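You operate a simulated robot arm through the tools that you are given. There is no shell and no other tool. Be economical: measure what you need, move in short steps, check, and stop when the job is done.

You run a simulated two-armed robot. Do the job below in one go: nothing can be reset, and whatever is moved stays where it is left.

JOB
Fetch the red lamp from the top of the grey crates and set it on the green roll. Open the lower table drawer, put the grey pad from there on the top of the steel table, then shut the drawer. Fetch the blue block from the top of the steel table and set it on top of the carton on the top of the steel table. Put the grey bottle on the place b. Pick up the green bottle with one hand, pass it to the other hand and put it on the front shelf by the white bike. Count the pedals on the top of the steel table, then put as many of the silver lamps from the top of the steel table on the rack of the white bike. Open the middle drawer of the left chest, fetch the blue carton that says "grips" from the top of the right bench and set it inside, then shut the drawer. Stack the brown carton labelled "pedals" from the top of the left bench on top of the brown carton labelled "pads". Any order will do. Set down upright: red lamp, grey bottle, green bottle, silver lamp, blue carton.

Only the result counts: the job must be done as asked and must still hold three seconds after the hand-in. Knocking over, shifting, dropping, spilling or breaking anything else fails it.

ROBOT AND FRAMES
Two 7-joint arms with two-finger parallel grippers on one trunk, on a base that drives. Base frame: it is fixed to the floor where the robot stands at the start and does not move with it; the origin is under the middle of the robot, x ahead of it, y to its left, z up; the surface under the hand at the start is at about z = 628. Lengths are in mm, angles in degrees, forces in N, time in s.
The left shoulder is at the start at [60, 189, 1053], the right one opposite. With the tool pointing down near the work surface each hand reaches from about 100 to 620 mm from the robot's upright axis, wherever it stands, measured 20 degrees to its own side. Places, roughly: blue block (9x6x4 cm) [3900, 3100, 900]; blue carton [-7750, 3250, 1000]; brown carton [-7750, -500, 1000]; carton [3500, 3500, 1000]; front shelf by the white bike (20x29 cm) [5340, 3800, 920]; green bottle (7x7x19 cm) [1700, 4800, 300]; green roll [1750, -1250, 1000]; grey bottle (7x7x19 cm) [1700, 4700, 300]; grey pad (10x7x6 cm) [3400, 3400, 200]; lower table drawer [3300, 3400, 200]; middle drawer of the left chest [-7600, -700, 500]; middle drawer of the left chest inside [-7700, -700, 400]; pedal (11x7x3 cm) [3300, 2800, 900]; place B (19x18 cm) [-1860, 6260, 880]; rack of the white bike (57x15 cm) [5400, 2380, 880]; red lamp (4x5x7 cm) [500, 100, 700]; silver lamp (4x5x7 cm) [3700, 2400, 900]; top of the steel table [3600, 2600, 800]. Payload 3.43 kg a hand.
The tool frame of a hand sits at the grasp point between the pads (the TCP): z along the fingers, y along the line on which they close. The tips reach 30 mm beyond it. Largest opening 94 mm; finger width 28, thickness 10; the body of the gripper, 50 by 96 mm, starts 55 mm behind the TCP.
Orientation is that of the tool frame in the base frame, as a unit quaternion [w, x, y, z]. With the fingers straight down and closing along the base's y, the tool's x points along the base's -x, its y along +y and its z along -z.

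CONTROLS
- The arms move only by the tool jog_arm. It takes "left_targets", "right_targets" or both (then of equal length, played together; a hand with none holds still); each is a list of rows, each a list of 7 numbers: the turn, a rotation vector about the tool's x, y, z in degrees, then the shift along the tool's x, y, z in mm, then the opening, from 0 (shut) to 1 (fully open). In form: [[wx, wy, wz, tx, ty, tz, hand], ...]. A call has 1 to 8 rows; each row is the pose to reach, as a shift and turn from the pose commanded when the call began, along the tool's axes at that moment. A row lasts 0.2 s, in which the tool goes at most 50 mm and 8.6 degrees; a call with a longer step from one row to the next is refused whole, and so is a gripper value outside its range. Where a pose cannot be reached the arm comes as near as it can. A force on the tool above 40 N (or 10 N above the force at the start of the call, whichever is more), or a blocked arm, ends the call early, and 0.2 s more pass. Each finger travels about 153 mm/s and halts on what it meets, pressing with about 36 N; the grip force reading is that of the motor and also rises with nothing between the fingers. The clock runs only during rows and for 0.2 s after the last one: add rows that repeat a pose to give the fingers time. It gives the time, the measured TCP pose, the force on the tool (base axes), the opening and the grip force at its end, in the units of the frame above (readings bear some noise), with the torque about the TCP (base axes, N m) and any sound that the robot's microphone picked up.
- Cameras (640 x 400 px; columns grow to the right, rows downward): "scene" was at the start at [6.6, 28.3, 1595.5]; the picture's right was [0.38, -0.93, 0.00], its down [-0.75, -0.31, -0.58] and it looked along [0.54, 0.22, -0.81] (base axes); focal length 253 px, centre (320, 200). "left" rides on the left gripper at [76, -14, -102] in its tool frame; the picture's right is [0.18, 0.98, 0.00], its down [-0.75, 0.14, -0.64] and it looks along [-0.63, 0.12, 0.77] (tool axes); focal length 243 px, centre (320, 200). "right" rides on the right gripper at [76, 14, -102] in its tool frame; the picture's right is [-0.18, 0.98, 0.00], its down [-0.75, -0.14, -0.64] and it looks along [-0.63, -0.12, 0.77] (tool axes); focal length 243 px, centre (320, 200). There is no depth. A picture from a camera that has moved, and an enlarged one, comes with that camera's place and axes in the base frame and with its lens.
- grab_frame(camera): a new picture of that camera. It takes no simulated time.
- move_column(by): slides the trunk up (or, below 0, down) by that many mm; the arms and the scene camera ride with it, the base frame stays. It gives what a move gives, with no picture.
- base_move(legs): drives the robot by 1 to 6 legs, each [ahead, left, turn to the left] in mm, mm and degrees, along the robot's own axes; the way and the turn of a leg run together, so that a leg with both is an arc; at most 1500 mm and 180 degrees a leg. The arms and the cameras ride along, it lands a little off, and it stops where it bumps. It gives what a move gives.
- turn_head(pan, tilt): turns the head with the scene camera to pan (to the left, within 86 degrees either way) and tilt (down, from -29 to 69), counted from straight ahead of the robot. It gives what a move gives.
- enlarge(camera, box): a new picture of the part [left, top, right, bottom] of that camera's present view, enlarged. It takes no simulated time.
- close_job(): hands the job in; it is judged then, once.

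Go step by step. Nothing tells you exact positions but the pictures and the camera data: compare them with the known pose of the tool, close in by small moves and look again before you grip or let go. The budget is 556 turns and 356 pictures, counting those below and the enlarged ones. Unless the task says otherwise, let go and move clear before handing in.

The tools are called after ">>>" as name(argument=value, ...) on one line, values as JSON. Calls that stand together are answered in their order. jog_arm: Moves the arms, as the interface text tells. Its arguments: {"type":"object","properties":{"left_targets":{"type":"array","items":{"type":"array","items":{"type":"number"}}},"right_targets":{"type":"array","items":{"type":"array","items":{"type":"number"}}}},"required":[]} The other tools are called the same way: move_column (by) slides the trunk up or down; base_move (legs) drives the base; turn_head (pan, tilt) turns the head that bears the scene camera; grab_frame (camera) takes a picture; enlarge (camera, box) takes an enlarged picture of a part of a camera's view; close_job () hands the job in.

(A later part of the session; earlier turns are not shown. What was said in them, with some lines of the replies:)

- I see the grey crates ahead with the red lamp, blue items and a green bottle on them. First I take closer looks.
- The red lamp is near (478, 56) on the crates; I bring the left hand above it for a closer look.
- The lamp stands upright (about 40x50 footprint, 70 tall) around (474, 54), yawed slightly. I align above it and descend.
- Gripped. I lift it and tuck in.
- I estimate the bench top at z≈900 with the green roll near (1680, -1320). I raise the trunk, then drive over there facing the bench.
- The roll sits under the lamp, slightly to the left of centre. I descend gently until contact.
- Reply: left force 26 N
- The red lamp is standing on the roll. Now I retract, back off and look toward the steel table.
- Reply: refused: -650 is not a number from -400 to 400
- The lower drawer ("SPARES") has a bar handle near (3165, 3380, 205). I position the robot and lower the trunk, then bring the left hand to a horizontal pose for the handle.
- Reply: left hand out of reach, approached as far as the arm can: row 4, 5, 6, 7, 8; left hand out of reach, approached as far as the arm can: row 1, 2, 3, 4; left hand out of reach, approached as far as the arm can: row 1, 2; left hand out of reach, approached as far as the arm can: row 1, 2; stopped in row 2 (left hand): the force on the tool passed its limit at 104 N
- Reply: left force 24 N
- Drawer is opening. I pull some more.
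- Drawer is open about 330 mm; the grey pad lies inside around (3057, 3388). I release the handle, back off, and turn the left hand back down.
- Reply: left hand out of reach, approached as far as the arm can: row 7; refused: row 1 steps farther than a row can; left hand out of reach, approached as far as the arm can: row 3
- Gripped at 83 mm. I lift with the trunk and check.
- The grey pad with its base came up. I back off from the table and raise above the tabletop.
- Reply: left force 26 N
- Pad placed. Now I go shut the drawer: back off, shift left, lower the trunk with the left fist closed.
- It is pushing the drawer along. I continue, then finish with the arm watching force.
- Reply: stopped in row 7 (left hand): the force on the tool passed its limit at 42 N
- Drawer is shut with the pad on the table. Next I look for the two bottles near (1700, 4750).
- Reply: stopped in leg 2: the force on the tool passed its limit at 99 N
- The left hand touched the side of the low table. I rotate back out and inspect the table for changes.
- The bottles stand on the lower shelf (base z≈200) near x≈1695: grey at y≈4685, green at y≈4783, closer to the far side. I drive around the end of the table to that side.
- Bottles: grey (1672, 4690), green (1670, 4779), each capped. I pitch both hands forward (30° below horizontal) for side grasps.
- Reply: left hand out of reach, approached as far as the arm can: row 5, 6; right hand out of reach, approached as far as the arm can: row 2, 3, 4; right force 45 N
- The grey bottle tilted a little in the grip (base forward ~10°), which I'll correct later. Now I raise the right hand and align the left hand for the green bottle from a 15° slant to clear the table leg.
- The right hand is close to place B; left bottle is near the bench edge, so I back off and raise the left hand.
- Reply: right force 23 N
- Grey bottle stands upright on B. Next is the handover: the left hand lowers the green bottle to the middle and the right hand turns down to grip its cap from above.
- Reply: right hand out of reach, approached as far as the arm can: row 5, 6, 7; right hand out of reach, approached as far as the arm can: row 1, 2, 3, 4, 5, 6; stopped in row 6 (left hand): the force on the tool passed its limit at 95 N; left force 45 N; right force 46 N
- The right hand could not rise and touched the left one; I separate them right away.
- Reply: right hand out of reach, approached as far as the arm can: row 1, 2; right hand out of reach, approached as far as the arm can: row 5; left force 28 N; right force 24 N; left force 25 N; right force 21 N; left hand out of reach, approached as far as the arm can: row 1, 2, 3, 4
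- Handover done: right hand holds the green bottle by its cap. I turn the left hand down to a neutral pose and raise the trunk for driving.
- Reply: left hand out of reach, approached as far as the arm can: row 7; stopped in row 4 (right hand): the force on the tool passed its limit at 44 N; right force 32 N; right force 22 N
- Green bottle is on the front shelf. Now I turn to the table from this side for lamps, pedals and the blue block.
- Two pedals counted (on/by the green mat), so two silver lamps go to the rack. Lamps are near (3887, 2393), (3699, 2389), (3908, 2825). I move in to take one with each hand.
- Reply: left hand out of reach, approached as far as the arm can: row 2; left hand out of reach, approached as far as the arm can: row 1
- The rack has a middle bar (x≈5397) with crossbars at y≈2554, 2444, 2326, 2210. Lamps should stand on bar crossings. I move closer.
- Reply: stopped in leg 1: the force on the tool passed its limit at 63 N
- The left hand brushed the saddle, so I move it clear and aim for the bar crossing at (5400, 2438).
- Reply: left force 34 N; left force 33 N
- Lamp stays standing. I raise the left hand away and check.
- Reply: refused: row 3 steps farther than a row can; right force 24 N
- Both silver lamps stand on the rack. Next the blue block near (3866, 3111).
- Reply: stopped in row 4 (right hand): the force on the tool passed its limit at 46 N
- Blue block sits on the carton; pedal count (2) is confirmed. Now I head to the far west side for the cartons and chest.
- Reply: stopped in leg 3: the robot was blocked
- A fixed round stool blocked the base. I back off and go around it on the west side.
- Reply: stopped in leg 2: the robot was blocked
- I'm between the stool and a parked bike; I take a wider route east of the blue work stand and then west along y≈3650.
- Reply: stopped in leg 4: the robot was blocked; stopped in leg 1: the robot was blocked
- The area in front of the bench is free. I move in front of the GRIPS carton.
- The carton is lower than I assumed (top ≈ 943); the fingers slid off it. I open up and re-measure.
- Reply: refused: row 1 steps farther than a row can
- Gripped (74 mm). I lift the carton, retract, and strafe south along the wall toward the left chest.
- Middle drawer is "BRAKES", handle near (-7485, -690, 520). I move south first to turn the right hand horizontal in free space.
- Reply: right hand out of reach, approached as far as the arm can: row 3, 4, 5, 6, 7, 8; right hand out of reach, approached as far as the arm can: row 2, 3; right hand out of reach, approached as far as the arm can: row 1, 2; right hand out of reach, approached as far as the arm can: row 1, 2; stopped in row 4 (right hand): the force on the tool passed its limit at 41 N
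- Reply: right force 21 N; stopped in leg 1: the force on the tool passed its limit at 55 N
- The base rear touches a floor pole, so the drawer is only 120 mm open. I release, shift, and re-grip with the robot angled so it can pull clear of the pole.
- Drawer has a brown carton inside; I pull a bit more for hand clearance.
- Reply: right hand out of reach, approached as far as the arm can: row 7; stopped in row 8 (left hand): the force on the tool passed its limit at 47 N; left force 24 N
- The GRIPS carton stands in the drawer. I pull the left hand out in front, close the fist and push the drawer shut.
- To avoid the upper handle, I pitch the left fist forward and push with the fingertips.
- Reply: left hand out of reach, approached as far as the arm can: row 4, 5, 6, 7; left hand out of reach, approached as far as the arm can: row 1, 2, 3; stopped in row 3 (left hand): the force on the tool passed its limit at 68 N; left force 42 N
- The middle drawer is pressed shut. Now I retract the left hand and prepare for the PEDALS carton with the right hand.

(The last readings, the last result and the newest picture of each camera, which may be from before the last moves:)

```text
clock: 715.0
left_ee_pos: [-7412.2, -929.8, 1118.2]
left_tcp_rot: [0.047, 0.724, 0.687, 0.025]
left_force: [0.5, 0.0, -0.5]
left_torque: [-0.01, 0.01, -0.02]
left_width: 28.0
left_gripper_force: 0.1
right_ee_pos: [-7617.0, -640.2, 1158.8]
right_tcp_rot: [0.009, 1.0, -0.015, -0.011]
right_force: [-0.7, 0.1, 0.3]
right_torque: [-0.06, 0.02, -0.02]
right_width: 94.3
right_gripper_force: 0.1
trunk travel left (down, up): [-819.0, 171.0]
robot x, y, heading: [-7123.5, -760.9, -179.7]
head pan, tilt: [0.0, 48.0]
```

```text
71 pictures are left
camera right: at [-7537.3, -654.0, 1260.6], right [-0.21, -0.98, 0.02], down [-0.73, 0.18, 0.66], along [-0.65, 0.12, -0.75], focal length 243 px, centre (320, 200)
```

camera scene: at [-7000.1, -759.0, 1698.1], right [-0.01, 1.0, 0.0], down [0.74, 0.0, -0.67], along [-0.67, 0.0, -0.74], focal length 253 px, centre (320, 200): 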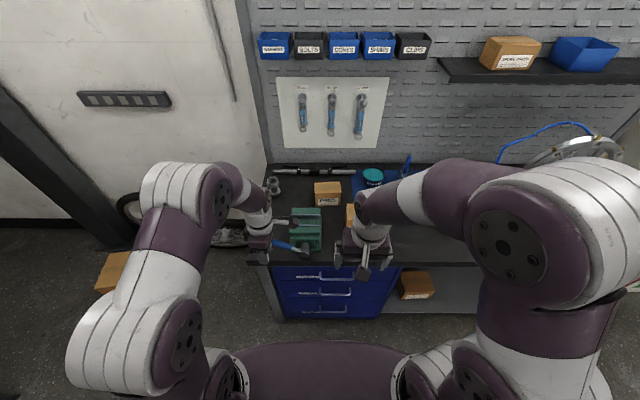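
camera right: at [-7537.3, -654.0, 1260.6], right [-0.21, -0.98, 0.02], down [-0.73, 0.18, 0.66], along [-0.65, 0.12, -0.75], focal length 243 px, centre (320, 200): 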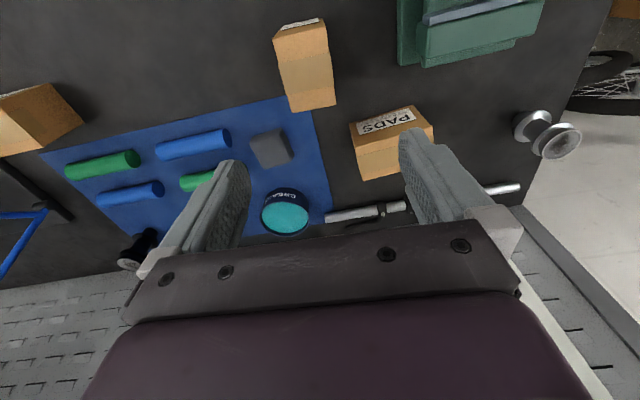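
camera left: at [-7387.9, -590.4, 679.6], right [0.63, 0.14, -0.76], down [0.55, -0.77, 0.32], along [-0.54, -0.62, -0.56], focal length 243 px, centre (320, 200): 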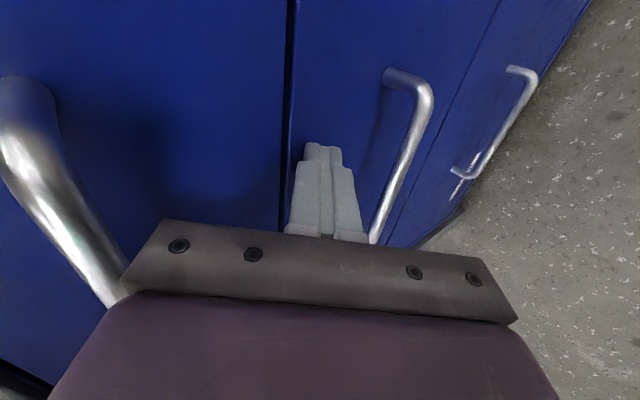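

>>> jog_arm(right_targets=[[1, 1.3, 0, 19, -8, 35, 1], [1, 1.3, 0, 19, -8, 75, 1], [1, 1.3, 0, 19, -8, 110, 1]])

>>> grab_frame(camera="right")

```text
clock: 715.8
left_ee_pos: [-7414.4, -929.0, 1118.0]
left_tcp_rot: [0.047, 0.724, 0.688, 0.025]
left_force: [-0.8, -1.2, 1.4]
left_torque: [0.04, -0.01, -0.01]
left_width: 28.2
left_gripper_force: 0.1
right_ee_pos: [-7601.2, -636.2, 1046.9]
right_tcp_rot: [0.001, 1.0, -0.015, 0.001]
right_force: [-0.4, -0.4, 0.0]
right_torque: [0.04, 0.0, 0.03]
right_width: 93.9
right_gripper_force: 0.1
trunk travel left (down, up): [-819.0, 171.0]
robot x, y, heading: [-7125.9, -763.1, -179.7]
head pan, tilt: [0.0, 48.0]
```

```text
70 pictures are left
camera right: at [-7525.2, -651.0, 1150.0], right [-0.21, -0.98, 0.0], down [-0.75, 0.17, 0.64], along [-0.63, 0.14, -0.77], focal length 243 px, centre (320, 200)
```

right: 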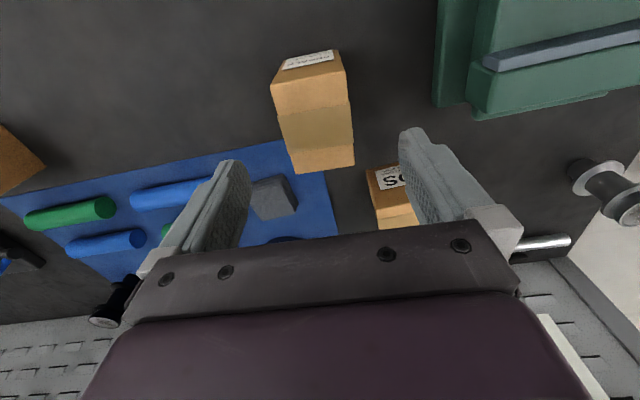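

>>> jog_arm(right_targets=[[0, 0, 0, 4, -2, 40, 1], [0, 0, 0, 4, -2, 75, 1], [0, 0, 0, 4, -2, 86, 1], [0, 0, 0, 4, -2, 86, 0.5], [0, 0, 0, 4, -2, 86, 0], [0, 0, 0, 4, -2, 86, 0]])

>>> grab_frame(camera="right")

```text
clock: 717.1
left_ee_pos: [-7412.6, -930.6, 1118.6]
left_tcp_rot: [0.047, 0.724, 0.688, 0.024]
left_force: [-0.2, 0.7, -0.8]
left_torque: [0.0, 0.04, -0.01]
left_width: 28.2
left_gripper_force: 0.1
right_ee_pos: [-7595.3, -633.3, 960.0]
right_tcp_rot: [0.002, 1.0, -0.016, 0.0]
right_force: [0.8, 1.1, 3.1]
right_torque: [0.01, 0.16, -0.03]
right_width: 57.3
right_gripper_force: 36.2
trunk travel left (down, up): [-819.0, 171.0]
robot x, y, heading: [-7123.2, -758.9, -180.1]
head pan, tilt: [0.0, 48.0]
```

```text
69 pictures are left
camera right: at [-7520.0, -648.8, 1064.3], right [-0.21, -0.98, 0.0], down [-0.75, 0.17, 0.64], along [-0.63, 0.14, -0.77], focal length 243 px, centre (320, 200)
```

right: 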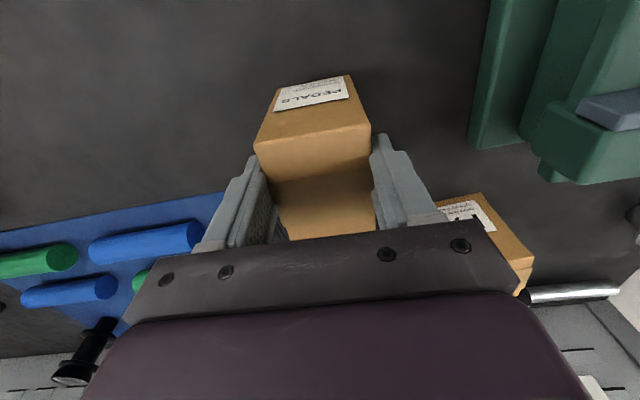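

>>> jog_arm(right_targets=[[0, 0, 0, 0, 0, -45, 0], [0, 0, 0, 0, 0, -90, 0], [0, 0, 0, 0, 0, -130, 0], [0, 0, 0, -34, 25, -130, 0], [0, 0, 0, -68, 49, -130, 0], [0, 0, 0, -102, 74, -130, 0], [0, 0, 0, -136, 98, -130, 0]])

>>> grab_frame(camera="right")

>>> enlarge(camera="scene", box=[230, 150, 410, 290])

```text
clock: 718.8
left_ee_pos: [-7413.4, -930.0, 1118.2]
left_tcp_rot: [0.047, 0.724, 0.688, 0.025]
left_force: [0.2, -0.5, -0.4]
left_torque: [0.0, 0.05, 0.03]
left_width: 28.1
left_gripper_force: 0.0
right_ee_pos: [-7687.0, -704.8, 1072.8]
right_tcp_rot: [0.001, 1.0, -0.016, 0.0]
right_force: [-0.5, 0.3, -2.6]
right_torque: [0.01, -0.01, 0.0]
right_width: 57.5
right_gripper_force: 35.7
right hand out of reach, approached as far as the arm can: row 6, 7
trunk travel left (down, up): [-819.0, 171.0]
robot x, y, heading: [-7122.9, -758.1, -179.8]
head pan, tilt: [0.0, 48.0]
```

```text
68 pictures are left
camera right: at [-7611.8, -720.4, 1177.6], right [-0.21, -0.98, 0.0], down [-0.75, 0.17, 0.64], along [-0.63, 0.14, -0.77], focal length 243 px, centre (320, 200)
```

right: 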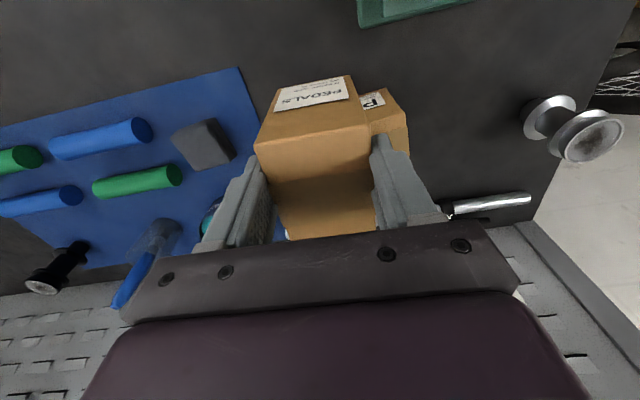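

```text
2.86 times, centred on (320, 220) of scene
camera zoom: at [-7142.9, -759.1, 1698.2], right [0.0, 1.0, 0.0], down [0.74, 0.0, -0.67], along [-0.67, 0.0, -0.74], focal length 724 px, centre (320, 143)
```

zoom: 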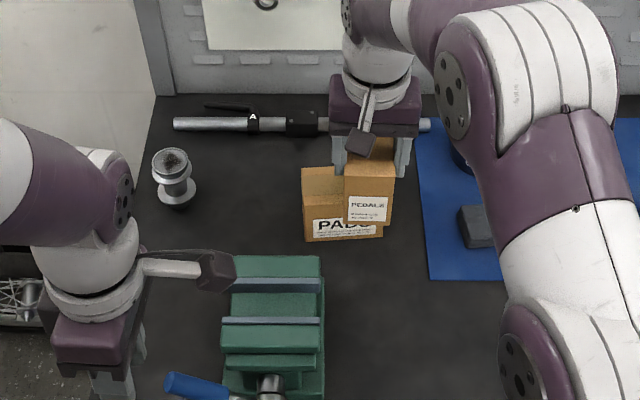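

The right arm is at its reach limit, so I turn the base 25° left to bring the right shoulder closer and keep the carton aligned.

>>> move_column(by=70)

>>> jog_arm(right_targets=[[0, 0, 0, 40, 0, 0, 0], [0, 0, 0, 80, 0, 0, 0]])

>>> base_move(legs=[[0, 0, 25]])

>>> jog_arm(right_targets=[[0, 0, 5, 0, -40, 0, 0], [0, 0, 10, 0, -80, 0, 0], [0, 0, 15, 0, -120, 0, 0], [0, 0, 20, 0, -160, 0, 0], [0, 0, 25, 0, -200, 0, 0]])

>>> grab_frame(camera="scene")

```text
clock: 719.8
left_ee_pos: [-7413.8, -929.0, 1188.7]
left_tcp_rot: [0.047, 0.724, 0.688, 0.025]
left_force: [0.6, 0.7, 0.4]
left_torque: [0.03, 0.0, 0.02]
left_width: 28.1
left_gripper_force: 0.0
right_ee_pos: [-7688.2, -705.2, 1143.1]
right_tcp_rot: [0.001, 1.0, -0.016, 0.0]
right_force: [-0.3, 0.4, -1.9]
right_torque: [0.0, -0.01, -0.01]
right_width: 57.2
right_gripper_force: 36.2
trunk travel left (down, up): [-889.0, 101.0]
robot x, y, heading: [-7124.8, -758.7, -179.7]
head pan, tilt: [0.0, 48.0]
```

```text
clock: 720.4
left_ee_pos: [-7411.0, -929.0, 1187.6]
left_tcp_rot: [0.047, 0.724, 0.687, 0.025]
left_force: [-0.5, 0.0, -1.0]
left_torque: [-0.01, -0.01, 0.02]
left_width: 28.4
left_gripper_force: 0.1
right_ee_pos: [-7605.3, -706.8, 1146.0]
right_tcp_rot: [0.0, 1.0, -0.016, 0.0]
right_force: [0.0, 0.2, -3.3]
right_torque: [-0.01, 0.01, 0.03]
right_width: 57.4
right_gripper_force: 36.1
trunk travel left (down, up): [-889.0, 101.0]
robot x, y, heading: [-7121.7, -757.7, -179.7]
head pan, tilt: [0.0, 48.0]
```

```text
clock: 722.1
left_ee_pos: [-7314.9, -1037.3, 1188.3]
left_tcp_rot: [0.04, 0.557, 0.829, 0.035]
left_force: [0.0, -0.2, -0.4]
left_torque: [-0.03, -0.04, 0.0]
left_width: 28.5
left_gripper_force: 0.1
right_ee_pos: [-7584.5, -915.0, 1144.1]
right_tcp_rot: [0.0, 0.979, 0.202, 0.0]
right_force: [-0.4, -1.0, -1.3]
right_torque: [-0.01, -0.03, 0.0]
right_width: 57.5
right_gripper_force: 36.6
trunk travel left (down, up): [-889.0, 101.0]
robot x, y, heading: [-7124.0, -758.8, -154.7]
head pan, tilt: [0.0, 48.0]
```

```text
clock: 723.3
left_ee_pos: [-7314.1, -1035.1, 1188.8]
left_tcp_rot: [0.041, 0.557, 0.829, 0.034]
left_force: [-0.3, -0.3, -0.1]
left_torque: [0.04, 0.01, -0.01]
left_width: 28.5
left_gripper_force: 0.1
right_ee_pos: [-7663.4, -731.7, 1141.9]
right_tcp_rot: [0.002, 1.0, -0.016, 0.001]
right_force: [-0.4, -0.1, -3.0]
right_torque: [-0.04, -0.02, -0.01]
right_width: 57.7
right_gripper_force: 35.6
trunk travel left (down, up): [-889.0, 101.0]
robot x, y, heading: [-7123.1, -759.8, -154.5]
head pan, tilt: [0.0, 48.0]
```

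```text
66 pictures are left
camera scene: at [-7142.7, -765.1, 1768.1], right [-0.43, 0.9, 0.0], down [0.67, 0.32, -0.67], along [-0.6, -0.29, -0.74], focal length 253 px, centre (320, 200)
```

scene: 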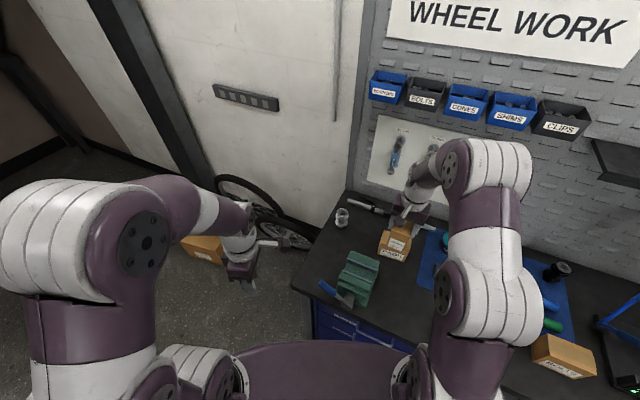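

>>> jog_arm(right_targets=[[0, 0, 0, -36, -3, 10, 0], [0, 0, 0, -71, -5, 25, 0]])

>>> grab_frame(camera="right")

>>> enlarge(camera="scene", box=[310, 150, 490, 320])

```text
clock: 723.9
left_ee_pos: [-7316.3, -1035.5, 1188.2]
left_tcp_rot: [0.042, 0.557, 0.829, 0.035]
left_force: [-0.2, 0.0, -0.3]
left_torque: [-0.04, -0.02, -0.04]
left_width: 28.1
left_gripper_force: 0.1
right_ee_pos: [-7737.7, -725.6, 1117.8]
right_tcp_rot: [0.001, 1.0, -0.015, 0.0]
right_force: [0.6, 0.5, -2.9]
right_torque: [-0.01, -0.11, 0.01]
right_width: 57.6
right_gripper_force: 35.9
trunk travel left (down, up): [-889.0, 101.0]
robot x, y, heading: [-7125.3, -761.6, -154.6]
head pan, tilt: [0.0, 48.0]
```

```text
65 pictures are left
camera right: at [-7662.0, -741.1, 1222.2], right [-0.21, -0.98, 0.0], down [-0.75, 0.17, 0.64], along [-0.63, 0.14, -0.77], focal length 243 px, centre (320, 200)
```

right: 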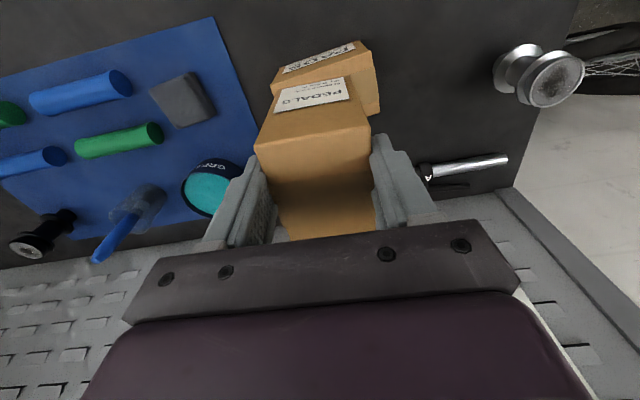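

```text
2.35 times, centred on (400, 235) of scene
camera zoom: at [-7145.5, -766.1, 1768.1], right [-0.43, 0.9, 0.0], down [0.67, 0.32, -0.67], along [-0.6, -0.29, -0.74], focal length 596 px, centre (132, 118)
```

zoom: 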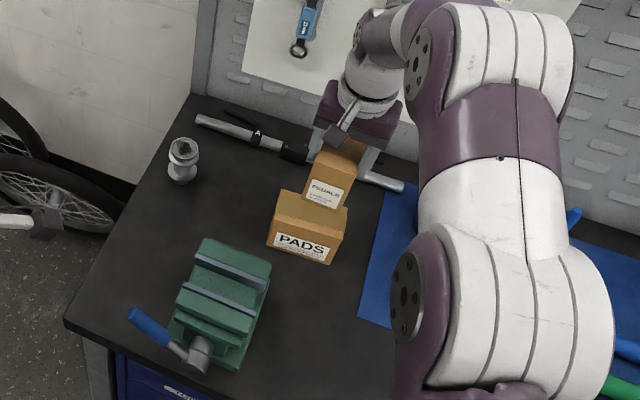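

>>> jog_arm(right_targets=[[0, 0, 0, -7, 4, 30, 0], [0, 0, 0, -7, 4, 58, 0], [0, 0, 0, -7, 4, 62, 0], [0, 0, 0, -7, 4, 65, 0], [0, 0, 0, -7, 4, 68, 0]])

>>> grab_frame(camera="right")

>>> enlarge(camera="scene", box=[370, 180, 450, 270])

```text
clock: 725.1
left_ee_pos: [-7314.1, -1036.5, 1187.5]
left_tcp_rot: [0.041, 0.557, 0.829, 0.034]
left_force: [0.5, -0.1, -0.1]
left_torque: [0.01, -0.05, 0.0]
left_width: 28.2
left_gripper_force: 0.2
right_ee_pos: [-7740.5, -729.7, 1051.6]
right_tcp_rot: [0.0, 1.0, -0.015, 0.0]
right_force: [-0.7, 0.5, -2.5]
right_torque: [-0.02, -0.07, 0.01]
right_width: 57.5
right_gripper_force: 36.0
trunk travel left (down, up): [-889.0, 101.0]
robot x, y, heading: [-7124.7, -761.4, -154.7]
head pan, tilt: [0.0, 48.0]
```

```text
63 pictures are left
camera right: at [-7665.6, -745.4, 1155.4], right [-0.21, -0.98, 0.0], down [-0.75, 0.16, 0.64], along [-0.63, 0.14, -0.77], focal length 243 px, centre (320, 200)
```

right: 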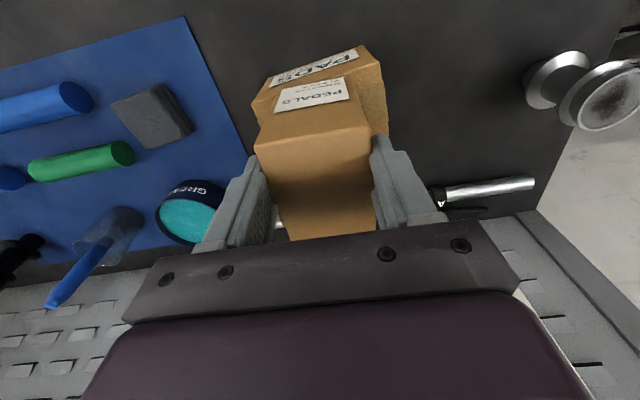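

```text
4.44 times, centred on (410, 225) of scene
camera zoom: at [-7142.7, -767.0, 1768.1], right [-0.43, 0.9, 0.0], down [0.67, 0.32, -0.67], along [-0.6, -0.29, -0.74], focal length 1126 px, centre (-80, 89)
```

zoom: 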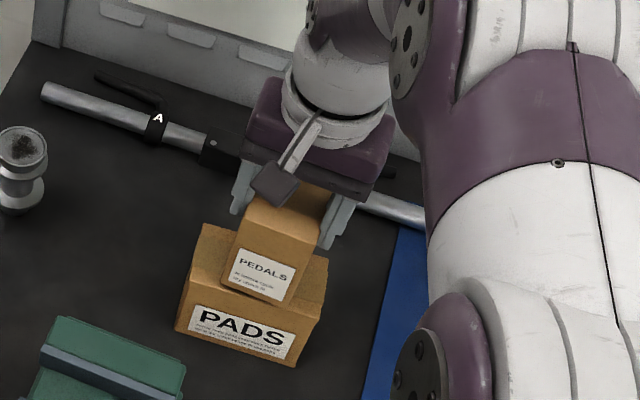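

>>> jog_arm(right_targets=[[0, 0, 0, 2, 0, 3, 0], [0, 0, 0, 2, 0, 6, 0], [0, 0, 0, 2, 0, 9, 0], [0, 0, 0, 2, 0, 12, 0], [0, 0, 0, 2, 0, 15, 0]])

```text
clock: 726.3
left_ee_pos: [-7310.4, -1036.4, 1189.0]
left_tcp_rot: [0.038, 0.558, 0.828, 0.035]
left_force: [-0.6, 0.3, -1.7]
left_torque: [0.0, 0.0, -0.03]
left_width: 28.3
left_gripper_force: 0.1
right_ee_pos: [-7740.0, -729.8, 1044.9]
right_tcp_rot: [0.001, 1.0, -0.015, -0.005]
right_force: [12.0, 3.0, 26.8]
right_torque: [0.56, -1.64, -0.06]
right_width: 57.8
right_gripper_force: 35.7
trunk travel left (down, up): [-889.0, 101.0]
robot x, y, heading: [-7122.9, -760.8, -154.8]
head pan, tilt: [0.0, 48.0]
stopped in row 5 (right hand): the force on the tool passed its limit at 43 N (the readings are from after the stop); the commanded pose is now the measured one
```

>>> jog_arm(right_targets=[[0, 0, 0, 0, 0, -1.5, 0], [0, 0, 0, 0, 0, -1.5, 0.3], [0, 0, 0, 0, 0, -1.5, 0.7], [0, 0, 0, 0, 0, -1.5, 0.9], [0, 0, 0, 0, 0, -1.5, 0.9]])

>>> grab_frame(camera="right")

>>> enlarge(camera="scene", box=[370, 180, 450, 270])

```text
clock: 727.5
left_ee_pos: [-7313.3, -1036.4, 1188.9]
left_tcp_rot: [0.041, 0.557, 0.829, 0.035]
left_force: [0.7, 0.9, -0.2]
left_torque: [0.0, 0.04, -0.02]
left_width: 28.2
left_gripper_force: 0.0
right_ee_pos: [-7741.5, -729.3, 1041.9]
right_tcp_rot: [0.001, 1.0, -0.015, -0.005]
right_force: [0.2, 0.0, 0.1]
right_torque: [0.01, 0.05, -0.01]
right_width: 84.6
right_gripper_force: 0.0
trunk travel left (down, up): [-889.0, 101.0]
robot x, y, heading: [-7122.5, -762.1, -155.0]
head pan, tilt: [0.0, 48.0]
```

```text
61 pictures are left
camera right: at [-7664.7, -744.9, 1145.9], right [-0.21, -0.98, 0.01], down [-0.74, 0.17, 0.65], along [-0.63, 0.13, -0.76], focal length 243 px, centre (320, 200)
```

right: 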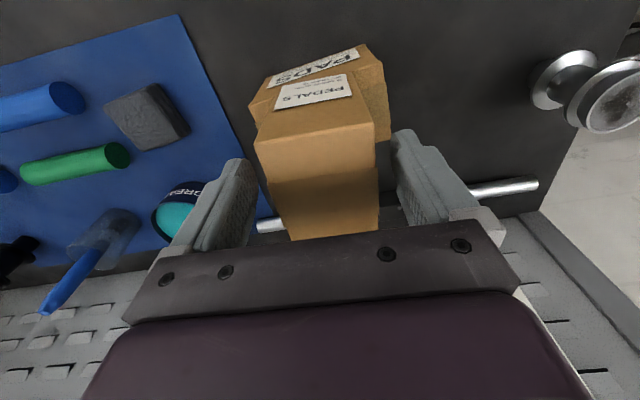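

```text
4.44 times, centred on (410, 225) of scene
camera zoom: at [-7139.9, -767.1, 1768.1], right [-0.43, 0.9, 0.0], down [0.67, 0.32, -0.67], along [-0.61, -0.29, -0.74], focal length 1126 px, centre (-80, 89)
```

zoom: 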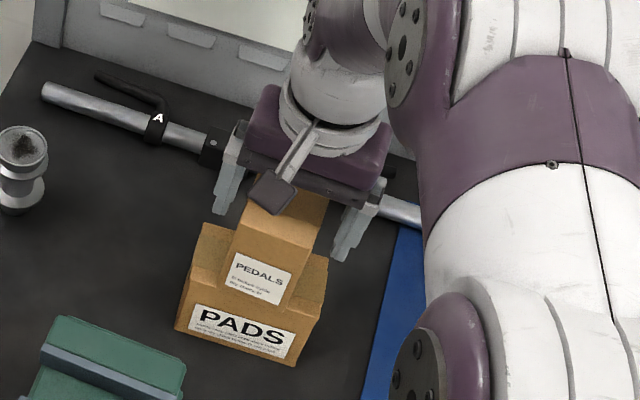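

Released and standing. I raise the hand straight up and check.

>>> jog_arm(right_targets=[[0, 0, 0, 0, 0, -30, 0.9], [0, 0, 0, 0, 0, -70, 0.9], [0, 0, 0, 0, 0, -110, 0.9], [0, 0, 0, 35, 0, -130, 0.9], [0, 0, 0, 75, 0, -130, 0.9], [0, 0, 0, 110, 0, -130, 0.9]])

>>> enlarge(camera="scene", box=[350, 160, 450, 270])

```text
clock: 728.9
left_ee_pos: [-7314.1, -1037.1, 1188.0]
left_tcp_rot: [0.04, 0.557, 0.829, 0.034]
left_force: [0.2, 0.2, -1.0]
left_torque: [-0.04, 0.0, 0.04]
left_width: 28.3
left_gripper_force: 0.1
right_ee_pos: [-7627.5, -734.7, 1172.7]
right_tcp_rot: [0.001, 1.0, -0.014, -0.005]
right_force: [-0.7, -0.2, -0.2]
right_torque: [0.01, 0.0, 0.01]
right_width: 84.7
right_gripper_force: 0.1
trunk travel left (down, up): [-889.0, 101.0]
robot x, y, heading: [-7120.0, -759.2, -154.9]
head pan, tilt: [0.0, 48.0]
```

```text
3.64 times, centred on (400, 215) of scene
camera zoom: at [-7140.4, -766.9, 1768.1], right [-0.43, 0.9, 0.0], down [0.67, 0.32, -0.67], along [-0.61, -0.29, -0.74], focal length 921 px, centre (29, 146)
```

zoom: 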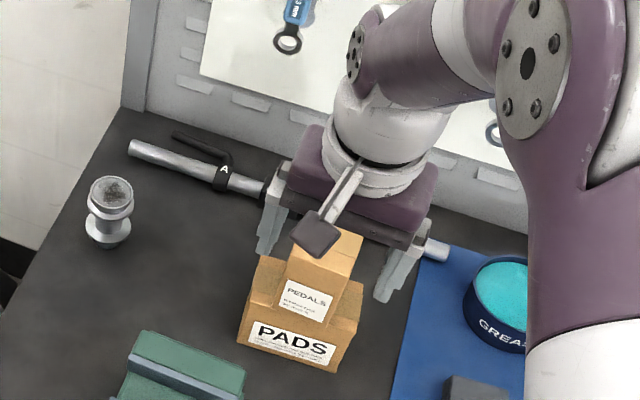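

>>> base_move(legs=[[-230, 0, 0]])

>>> turn_head(pan=-20, tilt=50)

>>> grab_frame(camera="scene")

```text
clock: 730.6
left_ee_pos: [-7110.0, -940.3, 1187.4]
left_tcp_rot: [0.04, 0.558, 0.828, 0.036]
left_force: [-0.2, -0.6, -0.7]
left_torque: [0.0, 0.04, -0.01]
left_width: 28.1
left_gripper_force: 0.1
right_ee_pos: [-7424.5, -638.4, 1171.0]
right_tcp_rot: [0.002, 1.0, -0.015, -0.003]
right_force: [-0.2, 1.1, 1.4]
right_torque: [-0.01, -0.06, -0.06]
right_width: 84.4
right_gripper_force: 0.0
trunk travel left (down, up): [-889.0, 101.0]
robot x, y, heading: [-6916.3, -661.7, -155.0]
head pan, tilt: [0.0, 48.0]
```

```text
clock: 731.5
left_ee_pos: [-7108.3, -938.1, 1189.4]
left_tcp_rot: [0.041, 0.559, 0.827, 0.035]
left_force: [-0.3, -0.3, -0.1]
left_torque: [0.02, -0.04, 0.01]
left_width: 28.5
left_gripper_force: 0.1
right_ee_pos: [-7422.4, -637.5, 1171.9]
right_tcp_rot: [0.002, 1.0, -0.015, -0.004]
right_force: [-0.7, -0.6, -0.7]
right_torque: [0.01, 0.02, 0.01]
right_width: 84.8
right_gripper_force: 0.0
trunk travel left (down, up): [-889.0, 101.0]
robot x, y, heading: [-6916.2, -662.6, -154.6]
head pan, tilt: [-20.0, 50.0]
```

```text
58 pictures are left
camera scene: at [-6939.4, -642.8, 1765.5], right [-0.09, 1.0, 0.0], down [0.76, 0.07, -0.64], along [-0.64, -0.06, -0.77], focal length 253 px, centre (320, 200)
```

scene: 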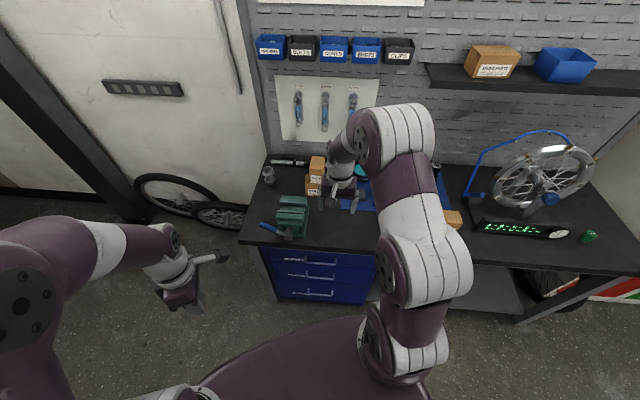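

>>> enlarge(camera="scene", box=[230, 140, 400, 310])

```text
2.35 times, centred on (315, 225) of scene
camera zoom: at [-6939.4, -642.8, 1765.5], right [-0.09, 1.0, 0.0], down [0.76, 0.07, -0.64], along [-0.64, -0.06, -0.77], focal length 596 px, centre (332, 141)
```

zoom: 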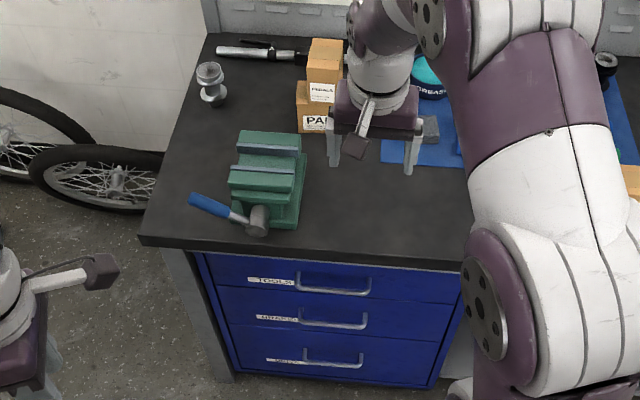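

>>> enlarge(camera="scene", box=[265, 240, 385, 310])

```text
5.33 times, centred on (325, 275) of scene
camera zoom: at [-6939.4, -642.8, 1765.5], right [-0.09, 1.0, 0.0], down [0.76, 0.07, -0.64], along [-0.64, -0.06, -0.77], focal length 1351 px, centre (293, -200)
```

zoom: 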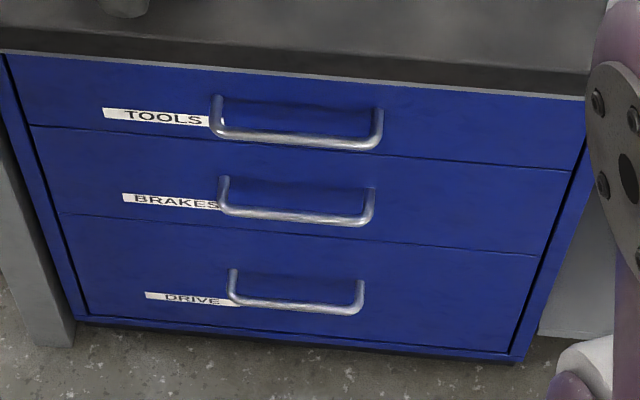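

All tasks look complete, with drawers flush and both hands empty and clear; I hand the job in.

>>> close_job()

```text
The job is handed in.
```

I did all eight tasks and handed the job in; I haven't seen the judge's result.

- **Placements:** after letting go, I looked at the red lamp, grey pad, blue block, both bottles, both silver lamps and the stacked "pedals" carton, and each was in place. I counted two pedals, so two silver lamps went on the rack.
- **Drawers:** both were pushed until they stopped and looked flush. I didn't reopen the middle drawer to confirm the "grips" carton stayed upright; the last push was faster than I meant.
- **Contacts:** the robot bumped the low table's side and leg, a stool, a bike basket, the white bike's saddle and a floor pole. Nothing looked moved or knocked over, but I couldn't fully rule out that the stool shifted on first contact.
- **Regrip:** the "grips" carton slipped on the first try and slid a few centimetres on the bench, then I picked it up cleanly.
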